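You operate a simulated robot arm through the tools that you are given. There is no shell and no other tool.

The job below is to be done with a simulated robot arm. You get a single attempt, and the scene is never put back.

Task
The ROLL socket is faulty: move its plug to SPARE with the motors off, then jog ROLL to -1.
Fine: it is the cream plug on the black motor box; switch the motors on again and set the axis knob to SPARE; leave the purple plug in.

It is judged by the outcome, as a careful person would: the job done as asked, and still so three seconds after it is handed in. It fails if anything else is knocked over, pushed out of place, dropped, spilled or broken.

Robot
A 7-joint arm with a two-finger parallel gripper, fixed in place. Base frame: the origin is on the floor under the middle of its stand, x ahead of it, y to its left, z up. Readings come in m, rad, newtons and seconds.
It reaches about 1.112 m from its shoulder. Its first joint turns from -2.897 to 2.897 rad. Payload 3.43 kg.
Tool frame: the origin (TCP) lies between the finger pads and is the grasp point; the fingertips stand 0.034 m ahead of it; z points along the fingers, y is the line along which they close. The gripper opens to 0.128 m. The fingers are 0.024 m wide and 0.012 m thick; the gripper's body (0.048 by 0.13 m) begins 0.096 m behind the TCP.
Orientation is told as [roll, pitch, yaw] about the base's x, y, z axes, in that order, counted from this pose: with the fingers straight down and closing along the base's y, the tool's x points along the base's -x, its y along +y and its z along -z.

Tools
- The arm moves only by the tool nudge_tool. Its argument "series" is text: rows parted by semicolons, each of 7 numbers parted by spaces: the shift along the tool's x, y, z in units of 300 mm (1.0 is 300 mm), then the turn, a rotation vector about the tool's x, y, z in units of 45 degrees (1.0 is 45 degrees), then the gripper command, from -1 (shut) to 1 (fully open), values between in proportion. In form: x y z wx wy wz claw; .... A call has 1 to 20 rows; each row is the pose to reach, as a shift and turn from the pose commanded when the call began, along the tool's axes at that moment. A call with a number of a shift or a turn outside -1 to 1 is refused whole. Rows are played at 5 a second. More than 0.05 m and 0.15 rad between two rows, or a gripper value outside its range, and nothing of the call is played. Where a pose cannot be reached the arm comes as near as it can. A force on the tool above 90 N (or 10 N above the force at the start of the call, whichever is more), or a blocked arm, ends the call early, and 0.2 s more pass. Each finger travels about 0.153 m/s and halts on what it meets, pressing with about 32 N; the grip force reading is that of the motor and also rises with nothing between the fingers. The clock runs only during rows and for 0.2 s after the last one: add rows that repeat a pose to give the fingers time. It gives the time, the measured TCP pose, the force on the tool (base axes), the opening and the grip force at its end, in the units of the frame above (readings bear some noise), with the torque about the TCP (base axes, N m) and any sound that the robot's microphone picked up.
- Cameras (640 x 400 px; columns grow to the right, rows downward): "scene" is fixed at [0.2215, -0.6506, 1.5822]; the picture's right is [0.80, -0.60, 0.00], its down [-0.26, -0.35, -0.90] and it looks along [0.54, 0.72, -0.44] (base axes); focal length 339 px, centre (320, 200). "wrist" rides on the gripper at [0.076, -0.011, -0.16] in the tool frame; the picture's right is [0.15, 0.99, 0.00], its down [-0.88, 0.13, -0.46] and it looks along [-0.45, 0.07, 0.89] (tool axes); focal length 234 px, centre (320, 200). There is no depth. A picture from a camera that has moved, and an enlarged one, comes with that camera's place and axes in the base frame and with its lens.
- grab_frame(camera): a new picture of that camera. The clock stands still meanwhile.
- zoom(camera, box): a new picture of the part [left, top, right, bottom] of that camera's present view, enlarged. The clock stands still meanwhile.
- sign_off(): hands the job in; it is judged then, once.

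Places have to be worked out from the pictures, the camera data and where the tool is seen. Open the gripper and draw the arm clear of the work before you hand the job in, unless the task says otherwise.

The tools are called after "Emit:" as name(argument=value, ...) on one line, values as JSON. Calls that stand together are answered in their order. nudge_tool: Moves the arm, as the interface text tells. Its arguments: {"type":"object","properties":{"series":{"type":"string"}},"required":["series"]} The other tools are called the same way: grab_frame (camera) takes a picture; zoom (camera, box) takes an enlarged picture of a part of a camera's view; sign_off () hands the job in.

At the start:

```text
clock: 0.0
ee_pos: [0.3995, 0.2467, 1.1709]
tool_rot: [0.0, 0.001, 0.0]
contact_force: [-0.2, 0.8, 0.2]
wrist_torque: [0.02, 0.0, 0.0]
opening: 0.1282
finger_force: 0.0
```

scene: 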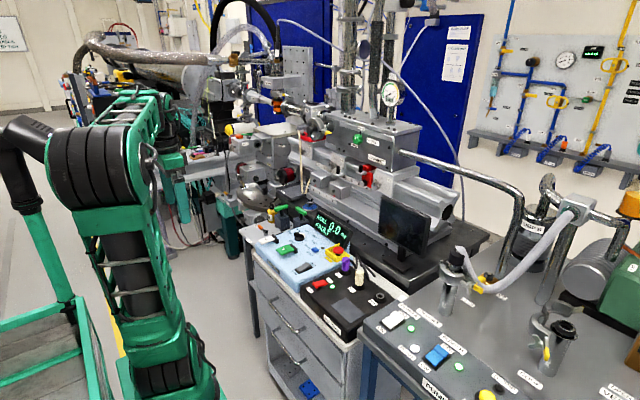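
wrist: 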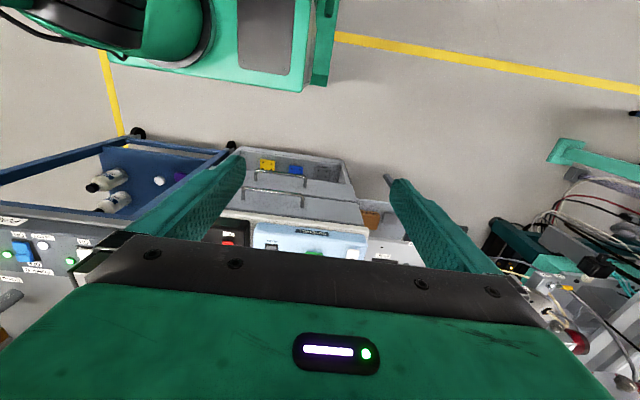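

The scene shows a light-blue control box and a black box on a drawer cabinet. I'll zoom in on both to read the labels and find the plugs, knobs and switches.

Emit:
zoom(camera="scene", box=[240, 190, 400, 290])

Emit:
zoom(camera="scene", box=[290, 240, 400, 340])

Emit:
zoom(camera="wrist", box=[180, 140, 420, 290])

```text
4.00 times, centred on (320, 240) of scene
camera zoom: at [0.2215, -0.6506, 1.5822], right [0.8, -0.6, 0.0], down [-0.26, -0.35, -0.9], along [0.54, 0.72, -0.44], focal length 1358 px, centre (320, 40)
```

zoom: 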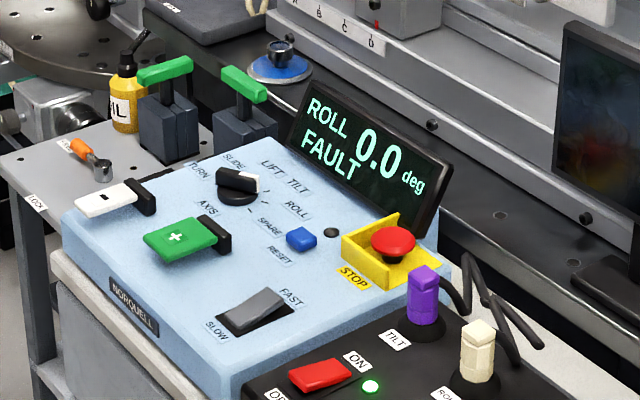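

```text
4.00 times, centred on (345, 290) of scene
camera zoom: at [0.2215, -0.6506, 1.5822], right [0.8, -0.6, 0.0], down [-0.26, -0.35, -0.9], along [0.54, 0.72, -0.44], focal length 1358 px, centre (220, -160)
```

zoom: 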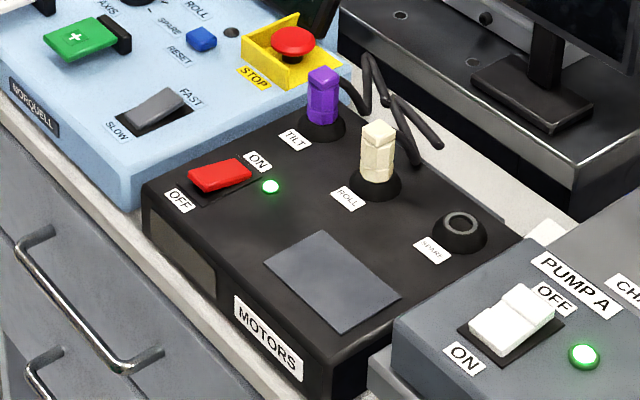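

```text
2.67 times, centred on (300, 215) of wrist
camera zoom: at [0.3248, 0.2348, 1.3303], right [-0.15, 0.99, 0.0], down [0.88, 0.13, 0.45], along [0.45, 0.07, -0.89], focal length 624 px, centre (373, 160)
```

zoom: 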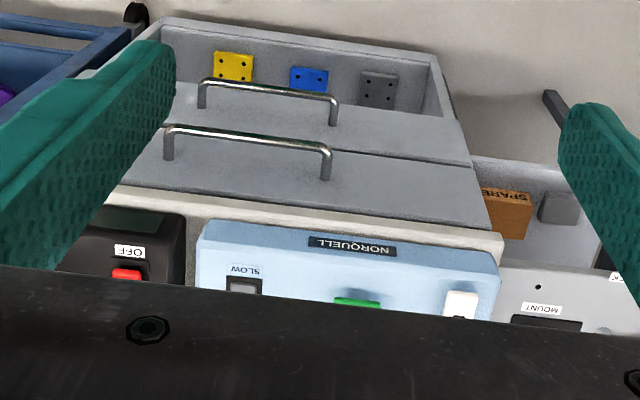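

The console has an axis knob, −/+ keys, RESET, STOP and a SLOW/FAST rocker. The black box has the MOTORS rocker and the TILT, ROLL and SPARE sockets. I'll zoom in further for detail before moving.

Emit:
zoom(camera="scene", box=[255, 220, 335, 270])

Emit:
zoom(camera="scene", box=[330, 250, 410, 300])

Emit:
zoom(camera="scene", box=[200, 40, 460, 210])

```text
8.00 times, centred on (295, 245) of scene
camera zoom: at [0.2215, -0.6506, 1.5822], right [0.8, -0.6, 0.0], down [-0.26, -0.35, -0.9], along [0.54, 0.72, -0.44], focal length 2715 px, centre (520, -160)
```

zoom: 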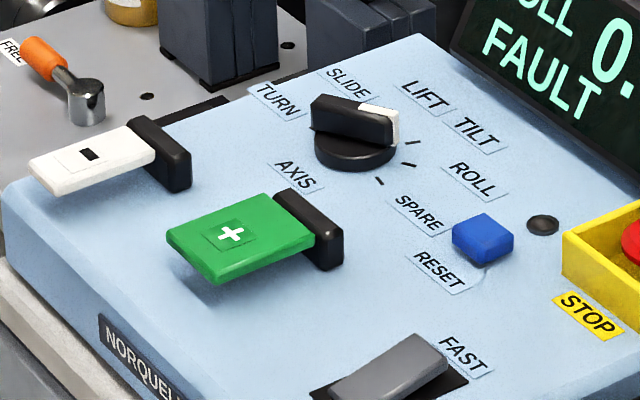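

```text
8.00 times, centred on (370, 275) of scene
camera zoom: at [0.2215, -0.6506, 1.5822], right [0.8, -0.6, 0.0], down [-0.26, -0.35, -0.9], along [0.54, 0.72, -0.44], focal length 2715 px, centre (-80, -400)
```

zoom: 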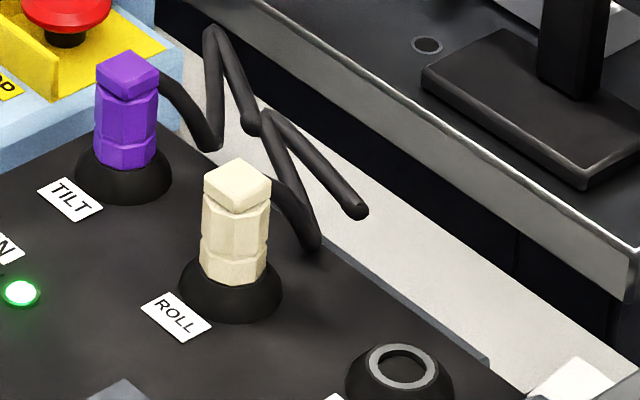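

```text
2.35 times, centred on (330, 125) of scene
camera zoom: at [0.2215, -0.6506, 1.5822], right [0.8, -0.6, 0.0], down [-0.26, -0.35, -0.9], along [0.54, 0.72, -0.44], focal length 798 px, centre (296, 376)
```

zoom: 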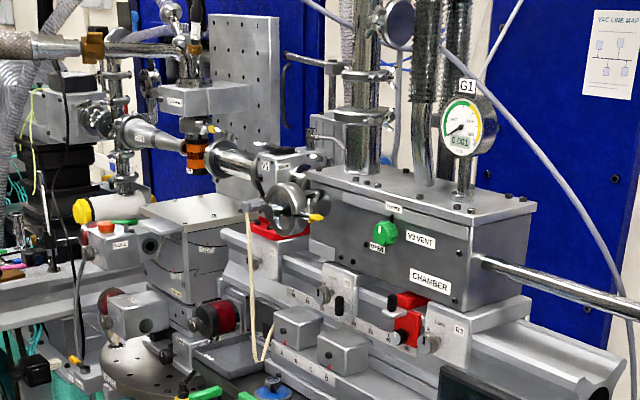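

From triangulation the console's top is near z≈0.83–0.86, with x 0.70–0.95 and y 0.15–0.42. The black box sits at y<0.15. I'll move forward, staying high, and tilt the tool 30° so the wrist camera looks onto the panels.

Emit:
nudge_tool(series="-0.125 -0.02 0 0 -0.083 0 1; -0.25 -0.04 0 0 -0.167 0 1; -0.375 -0.06 0 0 -0.25 0 1; -0.5 -0.08 0 0 -0.333 0 1; -0.625 -0.1 0 0 -0.417 0 1; -0.75 -0.12 0 0 -0.5 0 1; -0.875 -0.14 0 0 -0.583 0 1; -1 -0.16 0 0 -0.667 0 1; -1 -0.16 0 0 -0.667 0 1")

Emit:
grab_frame(camera="wrist")

Emit:
grab_frame(camera="scene")

```text
clock: 2.0
ee_pos: [0.6848, 0.1962, 1.1771]
tool_rot: [0.001, -0.537, -0.001]
contact_force: [-0.9, 0.6, 0.3]
wrist_torque: [-0.02, 0.01, 0.02]
opening: 0.1281
finger_force: 0.0
```

```text
taken
camera wrist: at [0.5391, 0.185, 1.2774], right [-0.12, 0.99, -0.07], down [0.52, 0.13, 0.84], along [0.84, 0.07, -0.53], focal length 234 px, centre (320, 200)
```

wrist: 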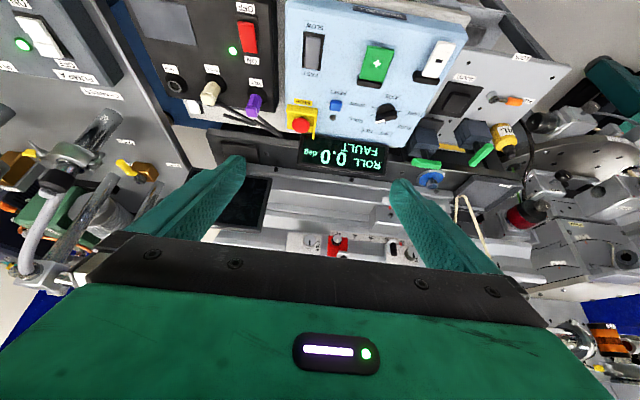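

```text
taken
```

scene: 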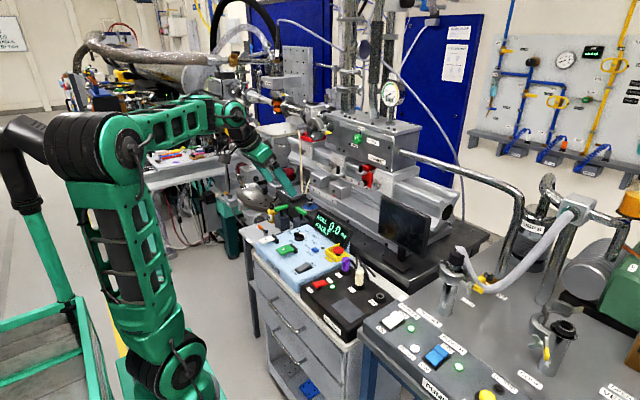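

I have a good view of both panels now. I'll zoom the wrist view on the console and on the black box.

Emit:
zoom(camera="wrist", box=[280, 0, 480, 125])

Emit:
zoom(camera="wrist", box=[130, 0, 310, 140])

Emit:
nudge_tool(series="0 0 0 0 0 0 1; 0 0 0 0 0 0 1")

```text
3.20 times, centred on (380, 62) of wrist
camera zoom: at [0.5391, 0.185, 1.2774], right [-0.12, 0.99, -0.07], down [0.52, 0.13, 0.84], along [0.84, 0.07, -0.53], focal length 749 px, centre (128, 640)
```

zoom: 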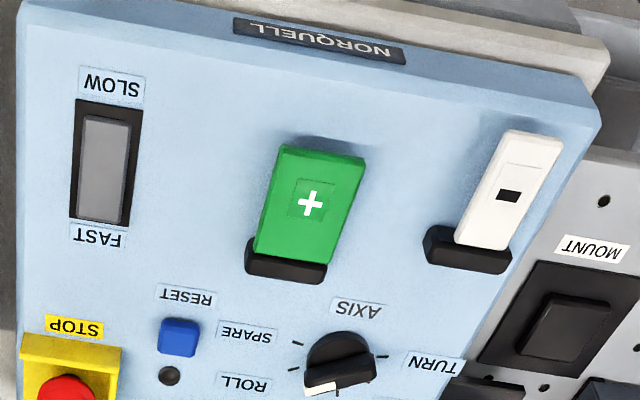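

```text
2.86 times, centred on (220, 70) of wrist
camera zoom: at [0.5391, 0.185, 1.2774], right [-0.12, 0.99, -0.07], down [0.52, 0.13, 0.84], along [0.84, 0.07, -0.53], focal length 669 px, centre (606, 571)
```

zoom: 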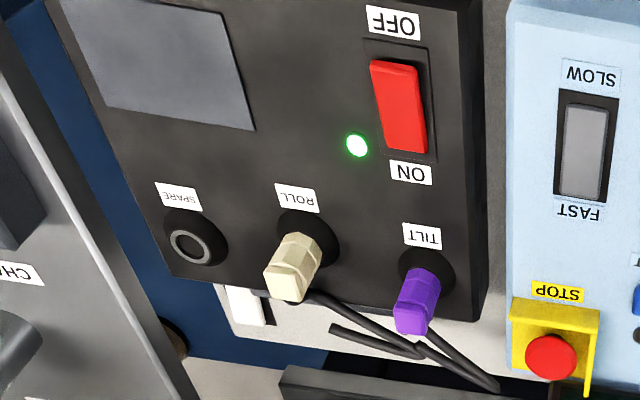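

```text
clock: 2.6
ee_pos: [0.6861, 0.1959, 1.1776]
tool_rot: [0.0, -0.536, 0.001]
contact_force: [-0.3, -0.1, 0.6]
wrist_torque: [0.02, 0.02, -0.01]
opening: 0.128
finger_force: 0.0
```

The knob points at ROLL, which agrees with the display. My estimates are: motors rocker near (0.749, 0.051, 0.845), cream plug top near (0.85, −0.026, 0.89), and SPARE socket near (0.861, −0.11, 0.85). I'll move above the black box with the tool straight down for a closer view.

Emit:
nudge_tool(series="-0.0135 -0.1 0.065 0 0.111 0 1; -0.027 -0.2 0.131 0 0.222 0 1; -0.04 -0.3 0.196 0 0.333 0 1; -0.054 -0.4 0.262 0 0.445 0 1; -0.067 -0.5 0.327 0 0.556 0 1; -0.081 -0.6 0.393 0 0.667 0 1; -0.081 -0.6 0.393 0 0.667 0 1; -0.081 -0.6 0.393 0 0.667 0 1")

Emit:
grab_frame(camera="wrist")

Emit:
grab_frame(camera="scene")

```text
clock: 4.4
ee_pos: [0.7685, 0.0149, 1.0879]
tool_rot: [-0.001, -0.01, 0.002]
contact_force: [-0.7, 0.8, 0.1]
wrist_torque: [-0.05, -0.02, 0.02]
opening: 0.128
finger_force: 0.0
```

```text
taken
camera wrist: at [0.6908, 0.0037, 1.2467], right [-0.15, 0.99, 0.0], down [0.88, 0.13, 0.47], along [0.46, 0.07, -0.89], focal length 234 px, centre (320, 200)
```

wrist: 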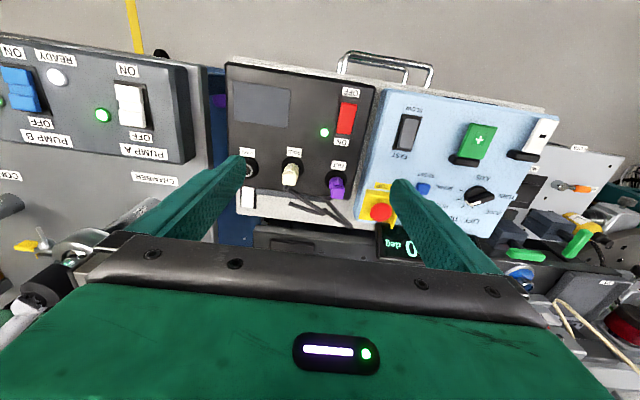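

```text
taken
```

scene: 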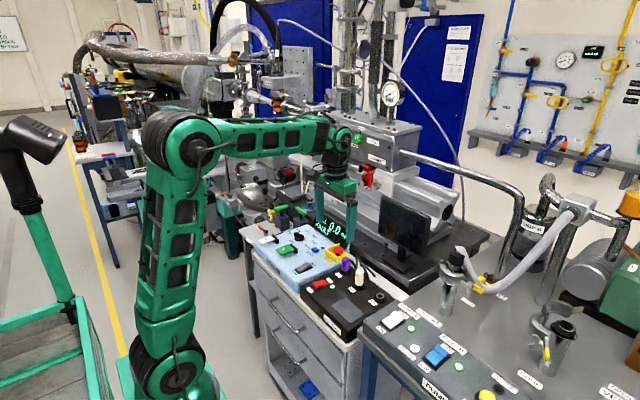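

Both panels are visible from above now. I'll zoom in to pin down the rocker, plugs and sockets.

Emit:
zoom(camera="wrist", box=[220, 60, 380, 220])

Emit:
zoom(camera="wrist", box=[360, 80, 560, 240])

```text
2.50 times, centred on (300, 140) of wrist
camera zoom: at [0.6908, 0.0037, 1.2467], right [-0.15, 0.99, 0.0], down [0.88, 0.13, 0.47], along [0.46, 0.07, -0.89], focal length 585 px, centre (370, 350)
```

zoom: 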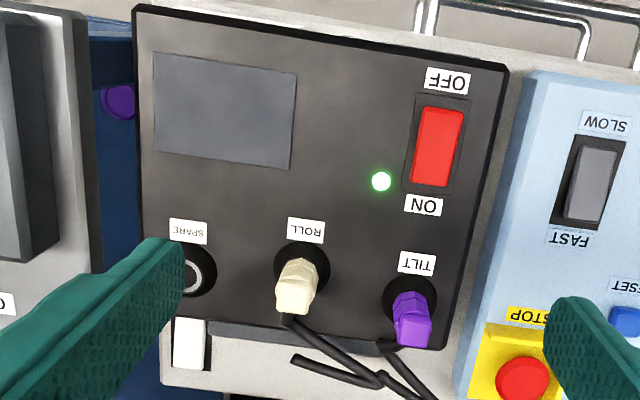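

```text
2.50 times, centred on (460, 160) of wrist
camera zoom: at [0.6908, 0.0037, 1.2467], right [-0.15, 0.99, 0.0], down [0.88, 0.13, 0.47], along [0.46, 0.07, -0.89], focal length 585 px, centre (-30, 300)
```

zoom: 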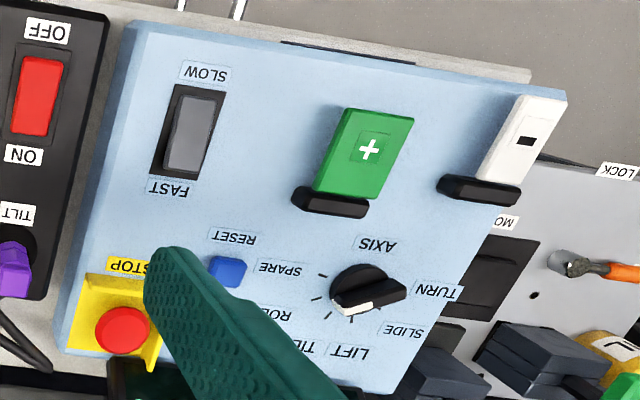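

I'll take a closer look at the knob and the rocker switches.

Emit:
zoom(camera="wrist", box=[440, 160, 520, 240])

Emit:
zoom(camera="scene", box=[280, 222, 320, 247])

Emit:
zoom(camera="scene", box=[285, 250, 345, 290])

```text
5.00 times, centred on (480, 200) of wrist
camera zoom: at [0.6908, 0.0037, 1.2467], right [-0.15, 0.99, 0.0], down [0.88, 0.13, 0.47], along [0.46, 0.07, -0.89], focal length 1171 px, centre (-480, 200)
```

zoom: 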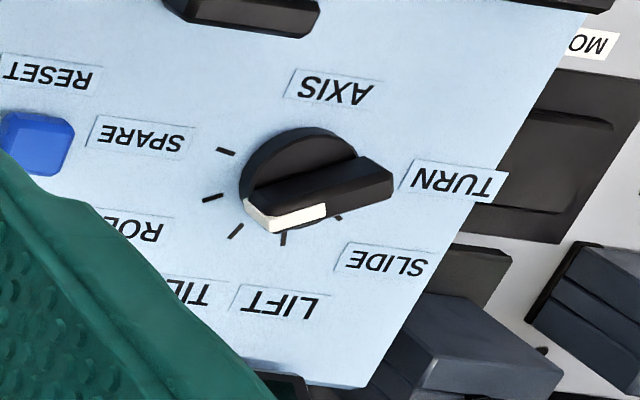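

```text
16.00 times, centred on (300, 234) of scene
camera zoom: at [0.2215, -0.6506, 1.5822], right [0.8, -0.6, 0.0], down [-0.26, -0.35, -0.9], along [0.54, 0.72, -0.44], focal length 5430 px, centre (640, -352)
```

zoom: 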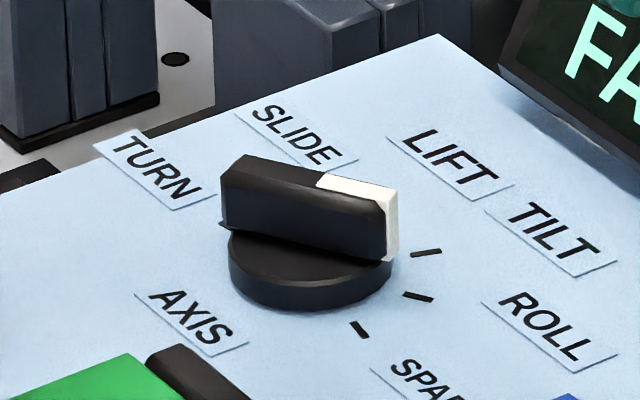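

```text
10.00 times, centred on (315, 270) of scene
camera zoom: at [0.2215, -0.6506, 1.5822], right [0.8, -0.6, 0.0], down [-0.26, -0.35, -0.9], along [0.54, 0.72, -0.44], focal length 3394 px, centre (370, -500)
```

zoom: 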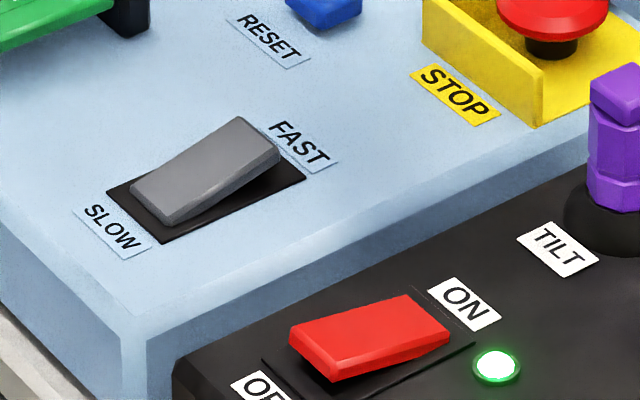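

The MOTORS rocker is ON with its OFF end raised, spanning about x 0.717–0.772 at y≈0.056. SLOW is already selected. I'll close the gripper and come down above the OFF end, stopping short of contact.

Emit:
nudge_tool(series="0.022 0.022 0.088 0 0.002 0 -1; 0.044 0.045 0.176 0 0.004 0 -1; 0.066 0.067 0.264 0 0.006 0 -1; 0.088 0.089 0.351 0 0.008 0 -1; 0.11 0.112 0.439 0 0.01 0 -1; 0.132 0.134 0.527 0 0.013 0 -1; 0.132 0.134 0.527 0 0.013 0 -1; 0.132 0.134 0.527 0 0.013 0 -1")

Emit:
grab_frame(camera="wrist")

Emit:
zoom(camera="scene", box=[280, 210, 400, 300])

```text
clock: 6.2
ee_pos: [0.7304, 0.06, 0.9278]
tool_rot: [-0.001, -0.003, 0.0]
contact_force: [0.8, 0.6, -0.1]
wrist_torque: [-0.02, 0.01, 0.03]
opening: 0.0002
finger_force: 31.6
```

```text
taken
camera wrist: at [0.6546, 0.048, 1.089], right [-0.15, 0.99, 0.0], down [0.88, 0.13, 0.46], along [0.45, 0.07, -0.89], focal length 234 px, centre (320, 200)
```

wrist: 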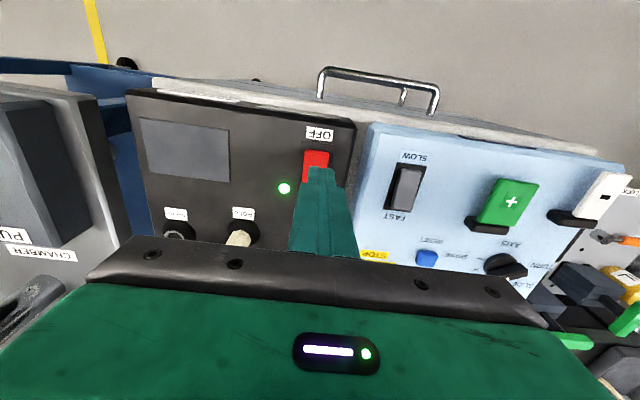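

```text
4.44 times, centred on (340, 255) of scene
camera zoom: at [0.2215, -0.6506, 1.5822], right [0.8, -0.6, 0.0], down [-0.26, -0.35, -0.9], along [0.54, 0.72, -0.44], focal length 1508 px, centre (231, -44)
```

zoom: 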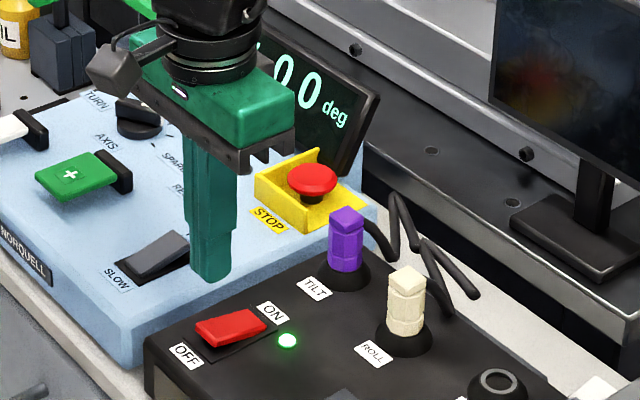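

The closed tips are just above the rocker and about 4 mm too far in +y. The scene camera also reads heights about 1 cm too high, so I trust the wrist estimate. I'll shift y and descend gently onto the OFF end.

Emit:
nudge_tool(series="0 -0.007 0.03 0 0.003 0 -1; 0 -0.013 0.06 0 0.003 0 -1; 0 -0.013 0.09 0 0.003 0 -1; 0 -0.013 0.11 0 0.003 0 -1; 0 -0.013 0.125 0 0.003 0 -1; 0 -0.013 0.14 0 0.003 0 -1")

Emit:
grab_frame(camera="wrist")

Emit:
zoom(camera="scene", box=[290, 230, 370, 290])

```text
clock: 7.6
ee_pos: [0.7286, 0.0546, 0.8885]
tool_rot: [0.0, 0.0, 0.001]
contact_force: [0.4, 0.2, -0.5]
wrist_torque: [0.04, 0.0, -0.02]
opening: 0.0
finger_force: 32.2
```

```text
taken
camera wrist: at [0.653, 0.0429, 1.0492], right [-0.15, 0.99, 0.0], down [0.88, 0.13, 0.45], along [0.45, 0.07, -0.89], focal length 234 px, centre (320, 200)
```

wrist: 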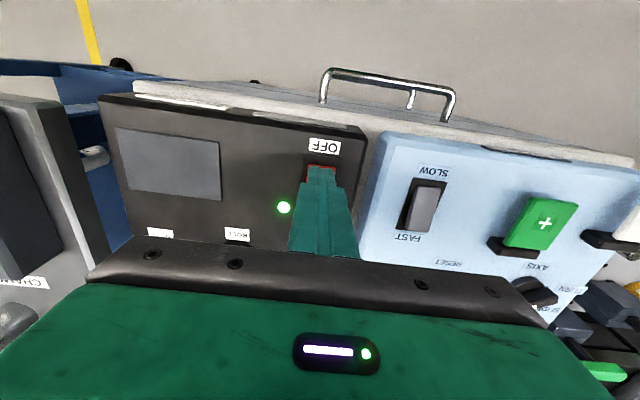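

```text
6.67 times, centred on (330, 260) of scene
camera zoom: at [0.2215, -0.6506, 1.5822], right [0.8, -0.6, 0.0], down [-0.26, -0.35, -0.9], along [0.54, 0.72, -0.44], focal length 2263 px, centre (253, -200)
```

zoom: 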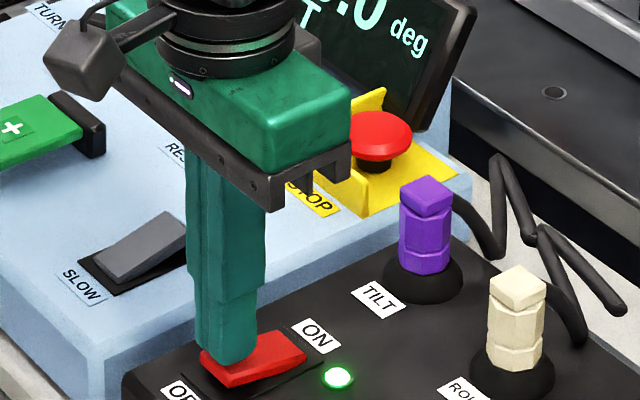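

The tips are just above the OFF end with no contact force. I'll press down in small steps.

Emit:
nudge_tool(series="0 0 0.01 0 0 0 -1; 0 0 0.02 0 0 0 -1; 0 0 0.03 0 0 0 -1; 0 0 0.04 0 0 0 -1")

Emit:
zoom(camera="scene", box=[290, 230, 370, 290])

```text
clock: 8.6
ee_pos: [0.7296, 0.0526, 0.8775]
tool_rot: [0.0, -0.002, -0.002]
contact_force: [-7.8, -4.9, 25.8]
wrist_torque: [-0.26, -0.05, 0.32]
opening: 0.0
finger_force: 32.2
```

```text
6.67 times, centred on (330, 260) of scene
camera zoom: at [0.2215, -0.6506, 1.5822], right [0.8, -0.6, 0.0], down [-0.26, -0.35, -0.9], along [0.54, 0.72, -0.44], focal length 2263 px, centre (253, -200)
```

zoom: 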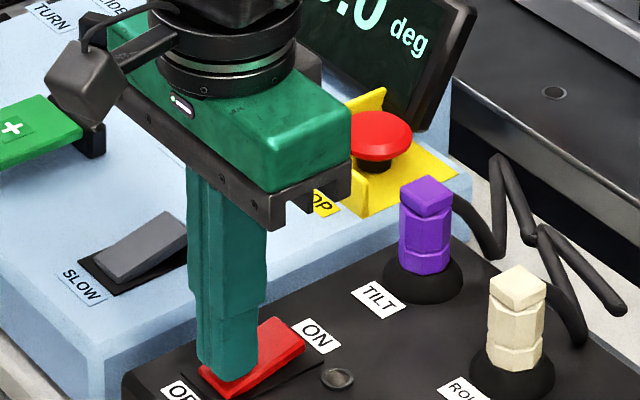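

The green motor LED is out and the rocker is tipped to OFF. I'll lift off and check that it stays that way.

Emit:
nudge_tool(series="0 0 -0.05 0 0 0 -1; 0 0 -0.12 0 0 0 -1; 0 0 -0.23 0 0 0 -1; 0 0 -0.34 0 0 0 -1; 0 0 -0.34 0 0 0 0.1")

Emit:
zoom(camera="scene", box=[290, 230, 390, 300])

Emit:
grab_frame(camera="wrist")

```text
clock: 9.8
ee_pos: [0.7258, 0.0531, 0.9776]
tool_rot: [-0.001, 0.002, 0.0]
contact_force: [0.6, 0.8, 0.1]
wrist_torque: [0.0, 0.01, 0.01]
opening: 0.0705
finger_force: 0.1
```

```text
5.71 times, centred on (340, 265) of scene
camera zoom: at [0.2215, -0.6506, 1.5822], right [0.8, -0.6, 0.0], down [-0.26, -0.35, -0.9], along [0.54, 0.72, -0.44], focal length 1939 px, centre (206, -171)
```

zoom: 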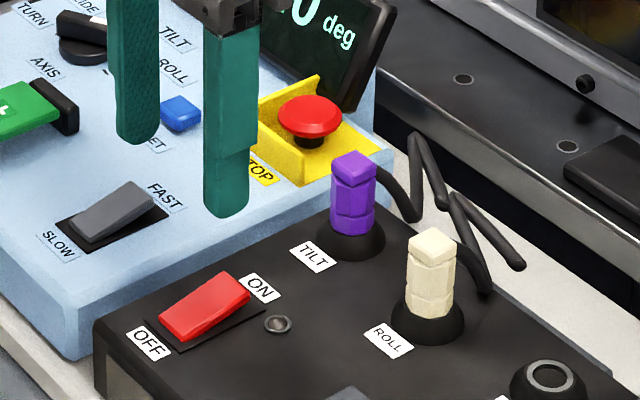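

```text
taken
camera wrist: at [0.6521, 0.0421, 1.1384], right [-0.15, 0.99, 0.0], down [0.88, 0.13, 0.45], along [0.45, 0.07, -0.89], focal length 234 px, centre (320, 200)
```

wrist: 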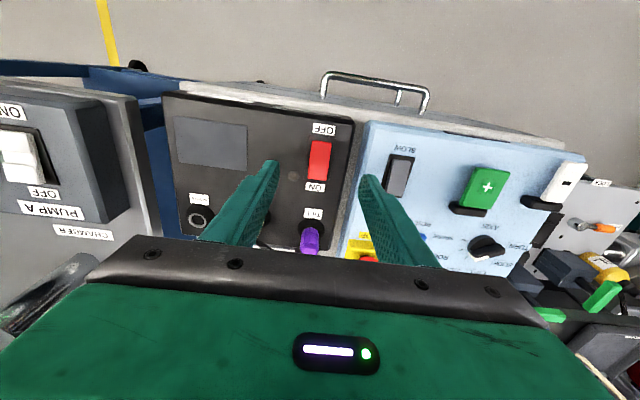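

Motors are off. I'll move to hover above the cream plug with the fingers about 70 mm open.

Emit:
nudge_tool(series="-0.1 -0.065 0 0 0 0 0.1; -0.2 -0.13 0 0 0 0 0.1; -0.3 -0.195 0 0 0 0 0.1; -0.4 -0.26 0 0 0 0 0.1; -0.4 -0.26 0 0 0 0 0.1")

Emit:
grab_frame(camera="wrist")

Emit:
zoom(camera="wrist", box=[240, 120, 400, 240])

Emit:
zoom(camera="scene", box=[320, 220, 420, 300])

```text
clock: 11.0
ee_pos: [0.847, -0.0232, 0.9802]
tool_rot: [0.0, 0.002, -0.001]
contact_force: [-0.7, 0.5, 0.0]
wrist_torque: [0.0, -0.01, -0.02]
opening: 0.0702
finger_force: 0.0
```

```text
taken
camera wrist: at [0.7718, -0.0351, 1.1408], right [-0.15, 0.99, 0.0], down [0.88, 0.13, 0.45], along [0.45, 0.07, -0.89], focal length 234 px, centre (320, 200)
```

wrist: 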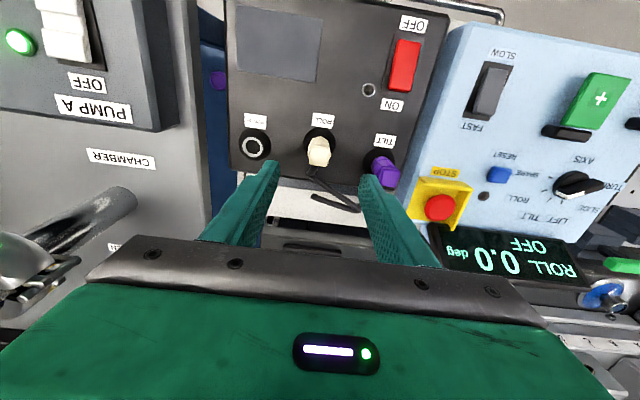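

```text
3.33 times, centred on (320, 180) of wrist
camera zoom: at [0.7718, -0.0351, 1.1408], right [-0.15, 0.99, 0.0], down [0.88, 0.13, 0.45], along [0.45, 0.07, -0.89], focal length 781 px, centre (320, 267)
```

zoom: 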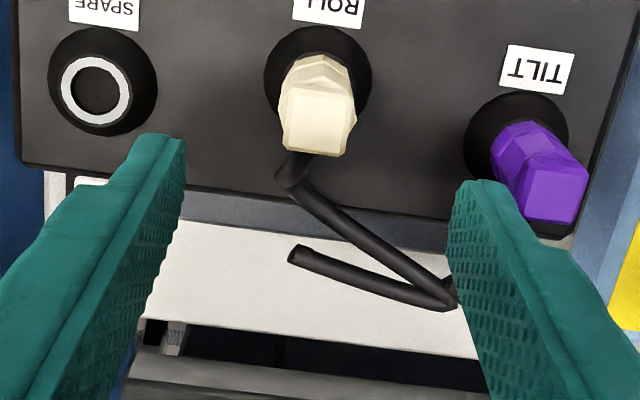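

```text
5.00 times, centred on (370, 260) of scene
camera zoom: at [0.2215, -0.6506, 1.5822], right [0.8, -0.6, 0.0], down [-0.26, -0.35, -0.9], along [0.54, 0.72, -0.44], focal length 1697 px, centre (70, -100)
```

zoom: 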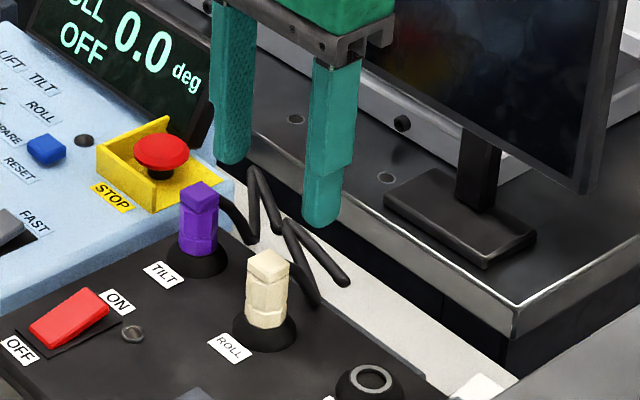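

The display now reads "ROLL OFF 0.0", and the plug top at about (0.847, −0.023) is centred between the fingers. By the same measurement the SPARE socket is offset from ROLL by about (+0.014, −0.086). I'll descend part way and check the height.

Emit:
nudge_tool(series="0 0 0.05 0 0 0 0.1; 0 0 0.1 0 0 0 0.1; 0 0 0.15 0 0 0 0.1; 0 0 0.2 0 0 0 0.1; 0 0 0.233 0 0 0 0.1; 0 0 0.233 0 0 0 0.1")

Emit:
zoom(camera="wrist", box=[240, 100, 400, 240])

Emit:
zoom(camera="scene", box=[330, 230, 410, 300])

```text
clock: 12.4
ee_pos: [0.8461, -0.0245, 0.9098]
tool_rot: [0.0, 0.001, 0.0]
contact_force: [0.0, 0.5, 0.7]
wrist_torque: [0.03, -0.04, -0.03]
opening: 0.0702
finger_force: 0.1
```

```text
2.86 times, centred on (320, 170) of wrist
camera zoom: at [0.7723, -0.0352, 1.0704], right [-0.15, 0.99, 0.0], down [0.88, 0.13, 0.45], along [0.45, 0.07, -0.89], focal length 669 px, centre (320, 286)
```

zoom: 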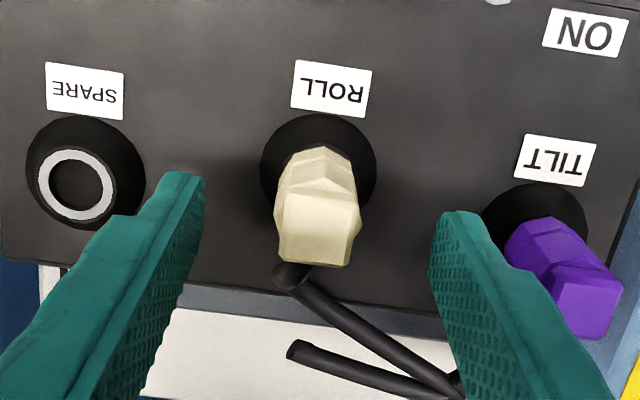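

```text
5.71 times, centred on (370, 265) of scene
camera zoom: at [0.2215, -0.6506, 1.5822], right [0.8, -0.6, 0.0], down [-0.26, -0.35, -0.9], along [0.54, 0.72, -0.44], focal length 1939 px, centre (34, -171)
```

zoom: 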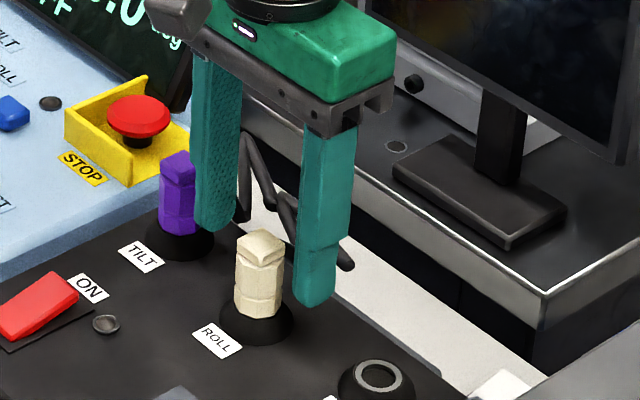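

Two views put the plug top at (0.847, −0.023, 0.886) and the socket ring at z≈0.835–0.845. I'll lower the fingertips to about z 0.846 and close on the plug.

Emit:
nudge_tool(series="0 0.003 0.035 0 0 0 0.1; 0 0.003 0.07 0 0 0 0.1; 0 0.003 0.1 0 0 0 0.1; 0 0.003 0.1 0 0 0 0.1; 0 0.003 0.1 0 0 0 -0.3; 0 0.003 0.1 0 0 0 -0.6; 0 0.003 0.1 0 0 0 -1; 0 0.003 0.1 0 0 0 -1; 0 0.003 0.1 0 0 0 -1")

Emit:
zoom(camera="wrist", box=[240, 100, 400, 240])

Emit:
zoom(camera="scene", box=[330, 230, 410, 300])

```text
clock: 14.4
ee_pos: [0.8493, -0.0256, 0.8794]
tool_rot: [0.0, 0.003, -0.004]
contact_force: [0.4, -22.8, -2.3]
wrist_torque: [-0.83, -0.04, 0.07]
opening: 0.026
finger_force: 32.2
```

```text
2.86 times, centred on (320, 170) of wrist
camera zoom: at [0.773, -0.0357, 1.0394], right [-0.14, 0.99, 0.0], down [0.88, 0.13, 0.45], along [0.45, 0.06, -0.89], focal length 669 px, centre (320, 286)
```

zoom: 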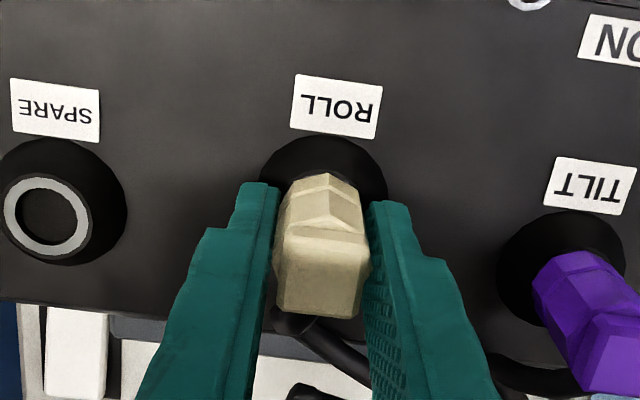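

```text
5.71 times, centred on (370, 265) of scene
camera zoom: at [0.2215, -0.6506, 1.5822], right [0.8, -0.6, 0.0], down [-0.26, -0.35, -0.9], along [0.54, 0.72, -0.44], focal length 1939 px, centre (34, -171)
```

zoom: 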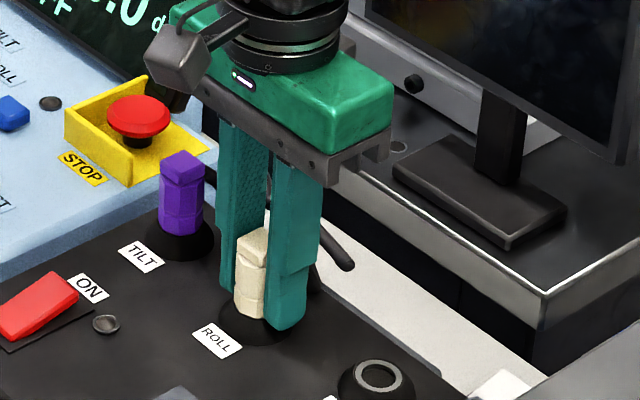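

I've gripped the plug at 26 mm. A −23 N side force shows the plug sits about 2 mm further in −y than my command. I'll shift y to relieve that and then pull straight up in small steps.

Emit:
nudge_tool(series="0 -0.007 0 0 0 0 -1; 0 -0.007 0 0 0 0 -1; 0 -0.007 -0.02 0 0 0 -1; 0 -0.007 -0.04 0 0 0 -1; 0 -0.007 -0.06 0 0 0 -1; 0 -0.007 -0.09 0 0 0 -1; 0 -0.007 -0.12 0 0 0 -1; 0 -0.007 -0.16 0 0 0 -1; 0 -0.007 -0.2 0 0 0 -1; 0 -0.007 -0.2 0 0 0 -1")

Emit:
zoom(camera="wrist", box=[240, 100, 400, 240])

Emit:
zoom(camera="scene", box=[330, 230, 410, 300])

```text
clock: 16.6
ee_pos: [0.848, -0.0253, 0.9383]
tool_rot: [-0.001, 0.002, 0.0]
contact_force: [0.1, 0.1, 0.0]
wrist_torque: [-0.03, 0.0, -0.03]
opening: 0.0254
finger_force: 32.1
```

```text
2.86 times, centred on (320, 170) of wrist
camera zoom: at [0.7722, -0.0359, 1.0991], right [-0.15, 0.99, 0.0], down [0.88, 0.13, 0.45], along [0.45, 0.07, -0.89], focal length 669 px, centre (320, 286)
```

zoom: 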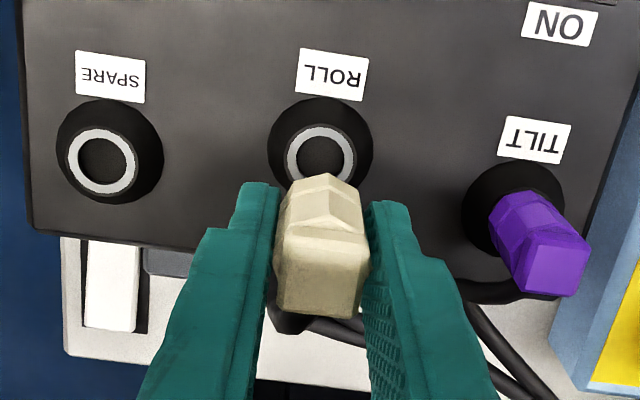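

```text
5.71 times, centred on (370, 265) of scene
camera zoom: at [0.2215, -0.6506, 1.5822], right [0.8, -0.6, 0.0], down [-0.26, -0.35, -0.9], along [0.54, 0.72, -0.44], focal length 1939 px, centre (34, -171)
```

zoom: 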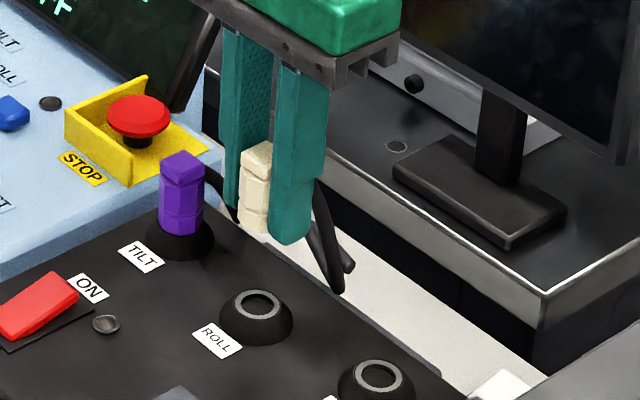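

The plug is free with zero force, and both rings are visible. ROLL to SPARE measures (+0.015, −0.0857). I'll translate to above SPARE at this height.

Emit:
nudge_tool(series="-0.0125 -0.0714 0 0 0 0 -1; -0.025 -0.143 0 0 0 0 -1; -0.0375 -0.2143 0 0 0 0 -1; -0.05 -0.2857 0 0 0 0 -1; -0.05 -0.2857 0 0 0 0 -1; -0.05 -0.2857 0 0 0 0 -1")

Emit:
zoom(camera="wrist", box=[240, 100, 400, 240])

Emit:
zoom(camera="scene", box=[340, 230, 430, 310])

```text
clock: 18.0
ee_pos: [0.8654, -0.1096, 0.9382]
tool_rot: [-0.001, 0.002, 0.0]
contact_force: [0.9, 0.5, -0.7]
wrist_torque: [0.04, 0.0, 0.01]
opening: 0.0255
finger_force: 31.1
```

```text
2.86 times, centred on (320, 170) of wrist
camera zoom: at [0.7892, -0.1204, 1.1], right [-0.15, 0.99, 0.0], down [0.88, 0.13, 0.45], along [0.45, 0.07, -0.89], focal length 669 px, centre (320, 286)
```

zoom: 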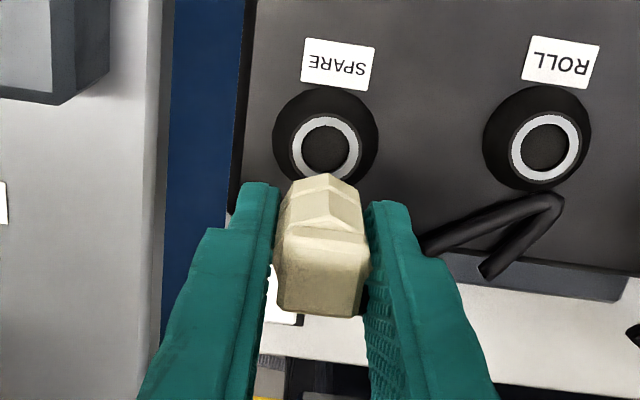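

```text
5.00 times, centred on (385, 270) of scene
camera zoom: at [0.2215, -0.6506, 1.5822], right [0.8, -0.6, 0.0], down [-0.26, -0.35, -0.9], along [0.54, 0.72, -0.44], focal length 1697 px, centre (-5, -150)
```

zoom: 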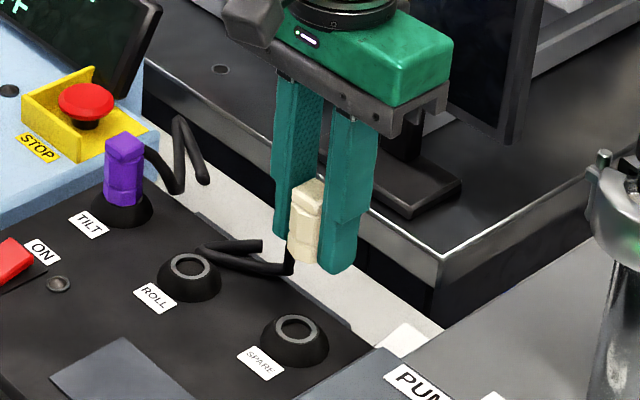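

The SPARE ring sits at (326, top 113), while ROLL was at (320.5, top 124) when the plug was aligned above it. That is a residual of about (−4.6, +1.5) mm. I'll correct it and re-check.

Emit:
nudge_tool(series="0.008 0.0025 0 0 0 0 -1; 0.0153 0.005 0 0 0 0 -1; 0.0153 0.005 0 0 0 0 -1; 0.0153 0.005 0 0 0 0 -1")

Emit:
zoom(camera="wrist", box=[240, 100, 400, 240])

Emit:
zoom(camera="scene", box=[360, 250, 420, 310])

```text
clock: 19.0
ee_pos: [0.8594, -0.1088, 0.9385]
tool_rot: [-0.001, 0.0, 0.0]
contact_force: [0.0, 0.5, -0.6]
wrist_torque: [-0.01, -0.03, 0.02]
opening: 0.0252
finger_force: 31.8
```

```text
2.86 times, centred on (320, 170) of wrist
camera zoom: at [0.7843, -0.12, 1.0988], right [-0.15, 0.99, 0.0], down [0.88, 0.13, 0.45], along [0.45, 0.07, -0.89], focal length 669 px, centre (320, 286)
```

zoom: 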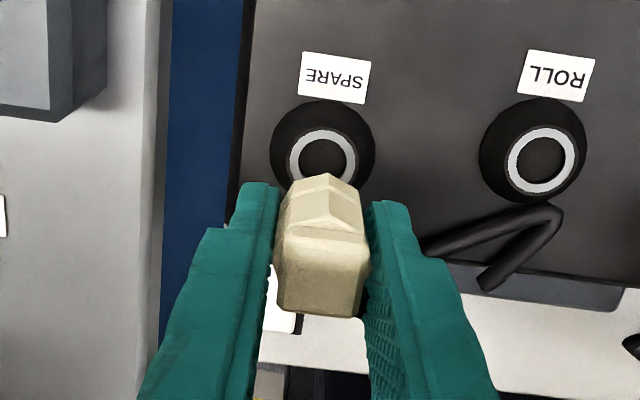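

```text
6.67 times, centred on (390, 280) of scene
camera zoom: at [0.2215, -0.6506, 1.5822], right [0.8, -0.6, 0.0], down [-0.26, -0.35, -0.9], along [0.54, 0.72, -0.44], focal length 2263 px, centre (-147, -333)
```

zoom: 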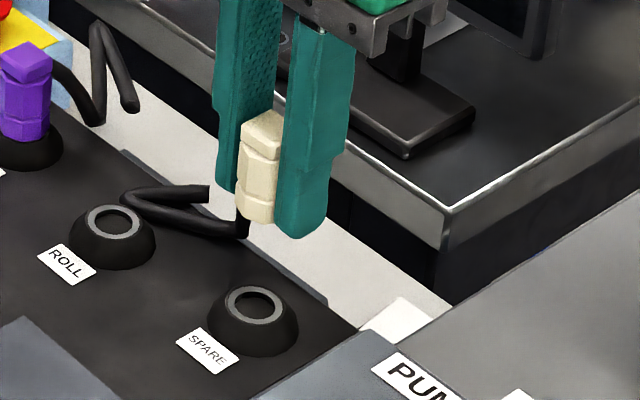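

There is about 0.9 mm in y still to correct. I'll apply it and descend to about z 0.892, just before full insertion, then check force and alignment.

Emit:
nudge_tool(series="0 0.003 0 0 0 0 -1; 0 0.003 0.03 0 0 0 -1; 0 0.003 0.06 0 0 0 -1; 0 0.003 0.085 0 0 0 -1; 0 0.003 0.11 0 0 0 -1; 0 0.003 0.13 0 0 0 -1; 0 0.003 0.145 0 0 0 -1; 0 0.003 0.155 0 0 0 -1")

Emit:
zoom(camera="wrist", box=[240, 100, 400, 240])

Emit:
zoom(camera="scene", box=[360, 250, 420, 310])

```text
clock: 20.8
ee_pos: [0.858, -0.1098, 0.8903]
tool_rot: [0.0, 0.0, -0.003]
contact_force: [-0.1, 0.7, -0.4]
wrist_torque: [-0.01, 0.0, 0.0]
opening: 0.0255
finger_force: 31.9
```

```text
2.86 times, centred on (320, 170) of wrist
camera zoom: at [0.7832, -0.119, 1.0524], right [-0.15, 0.99, 0.0], down [0.88, 0.13, 0.46], along [0.45, 0.07, -0.89], focal length 669 px, centre (320, 286)
```

zoom: 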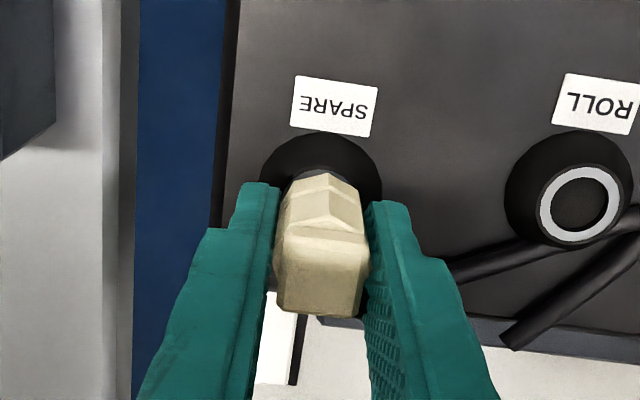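

```text
6.67 times, centred on (390, 280) of scene
camera zoom: at [0.2215, -0.6506, 1.5822], right [0.8, -0.6, 0.0], down [-0.26, -0.35, -0.9], along [0.54, 0.72, -0.44], focal length 2263 px, centre (-147, -333)
```

zoom: 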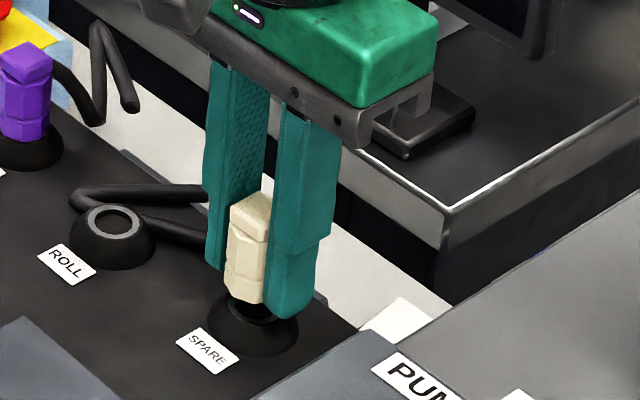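

There's no contact yet and the alignment looks good. I'll continue down the last 11 mm in small steps to seat the plug.

Emit:
nudge_tool(series="0 0 0.008 0 0 0 -1; 0 0 0.016 0 0 0 -1; 0 0 0.024 0 0 0 -1; 0 0 0.032 0 0 0 -1; 0 0 0.038 0 0 0 -1; 0 0 0.038 0 0 0 -1")

Emit:
zoom(camera="wrist", box=[240, 100, 400, 240])

Emit:
zoom(camera="scene", box=[360, 250, 420, 310])

```text
clock: 22.2
ee_pos: [0.8591, -0.1076, 0.8816]
tool_rot: [0.0, -0.002, 0.0]
contact_force: [3.4, -1.3, 8.6]
wrist_torque: [0.1, -0.1, 0.17]
opening: 0.0256
finger_force: 32.2
```

```text
2.86 times, centred on (320, 170) of wrist
camera zoom: at [0.7831, -0.1196, 1.0416], right [-0.15, 0.99, 0.0], down [0.88, 0.13, 0.46], along [0.45, 0.07, -0.89], focal length 669 px, centre (320, 286)
```

zoom: 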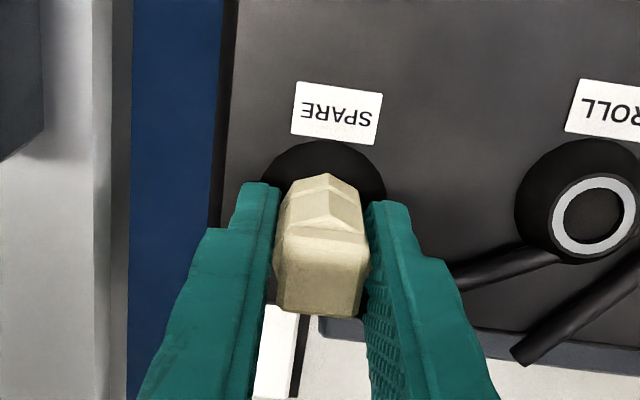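

```text
6.67 times, centred on (390, 280) of scene
camera zoom: at [0.2215, -0.6506, 1.5822], right [0.8, -0.6, 0.0], down [-0.26, -0.35, -0.9], along [0.54, 0.72, -0.44], focal length 2263 px, centre (-147, -333)
```

zoom: 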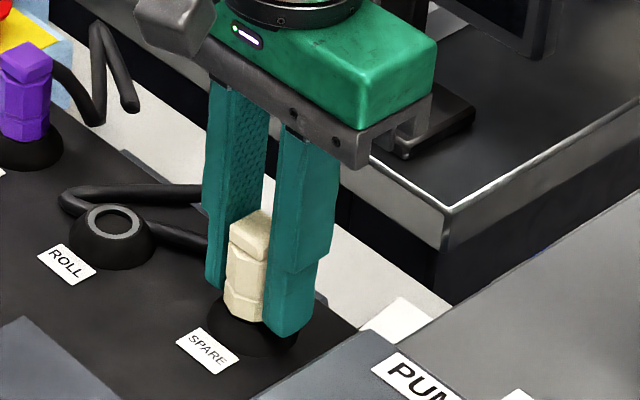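

There's 8.6 N upward plus +3.4 N in x, so the plug is entering but the socket wants it about 2 mm further in +x. I'll ease over and press a little further.

Emit:
nudge_tool(series="-0.003 -0.001 0 0 0 0 -1; -0.006 -0.002 0 0 0 0 -1; -0.006 -0.002 0.006 0 0 0 -1; -0.006 -0.002 0.012 0 0 0 -1; -0.006 -0.002 0.012 0 0 0 -1")

Emit:
zoom(camera="wrist", box=[240, 100, 400, 240])

Emit:
zoom(camera="scene", box=[360, 250, 420, 310])

```text
clock: 23.4
ee_pos: [0.8605, -0.1083, 0.8813]
tool_rot: [0.0, -0.003, 0.002]
contact_force: [-22.0, 13.6, 62.7]
wrist_torque: [1.27, 0.95, 0.16]
opening: 0.0253
finger_force: 32.2
```

```text
2.86 times, centred on (320, 170) of wrist
camera zoom: at [0.7839, -0.1201, 1.0413], right [-0.15, 0.99, 0.0], down [0.88, 0.13, 0.46], along [0.45, 0.07, -0.89], focal length 669 px, centre (320, 286)
```

zoom: 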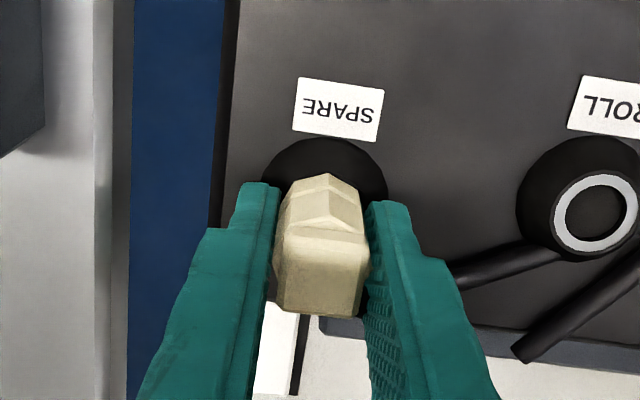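

```text
6.67 times, centred on (390, 280) of scene
camera zoom: at [0.2215, -0.6506, 1.5822], right [0.8, -0.6, 0.0], down [-0.26, -0.35, -0.9], along [0.54, 0.72, -0.44], focal length 2263 px, centre (-147, -333)
```

zoom: 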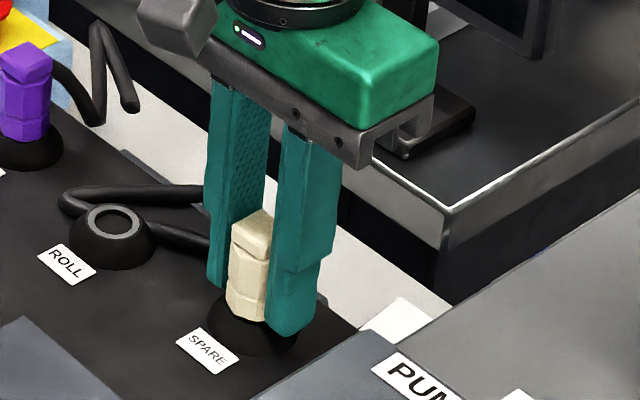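

The plug has hit a hard stop at 63 N with z≈0.881, about the seated height. I'll relax the command, unloading z and centring laterally, then read the forces again.

Emit:
nudge_tool(series="0.002 0.001 -0.004 0 0 0 -1; 0.004 0.002 -0.008 0 0 0 -1; 0.005 0.003 -0.01 0 0 0 -1; 0.005 0.003 -0.01 0 0 0 -1")

Emit:
zoom(camera="scene", box=[340, 250, 400, 300])

```text
clock: 24.4
ee_pos: [0.8598, -0.1084, 0.881]
tool_rot: [0.001, -0.002, -0.001]
contact_force: [2.1, 6.7, 32.3]
wrist_torque: [0.69, 0.01, 0.33]
opening: 0.0255
finger_force: 32.0
```

```text
8.00 times, centred on (370, 275) of scene
camera zoom: at [0.2215, -0.6506, 1.5822], right [0.8, -0.6, 0.0], down [-0.26, -0.35, -0.9], along [0.54, 0.72, -0.44], focal length 2715 px, centre (-80, -400)
```

zoom: 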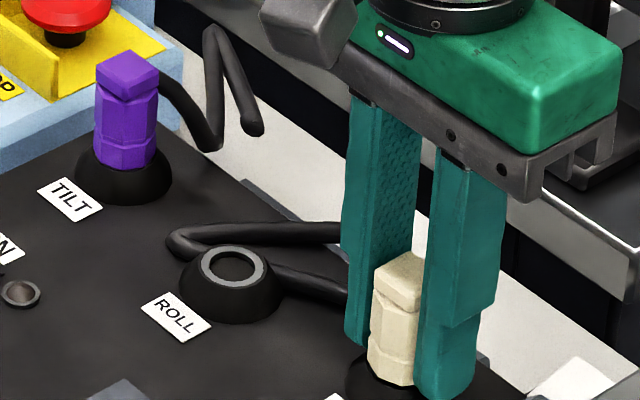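

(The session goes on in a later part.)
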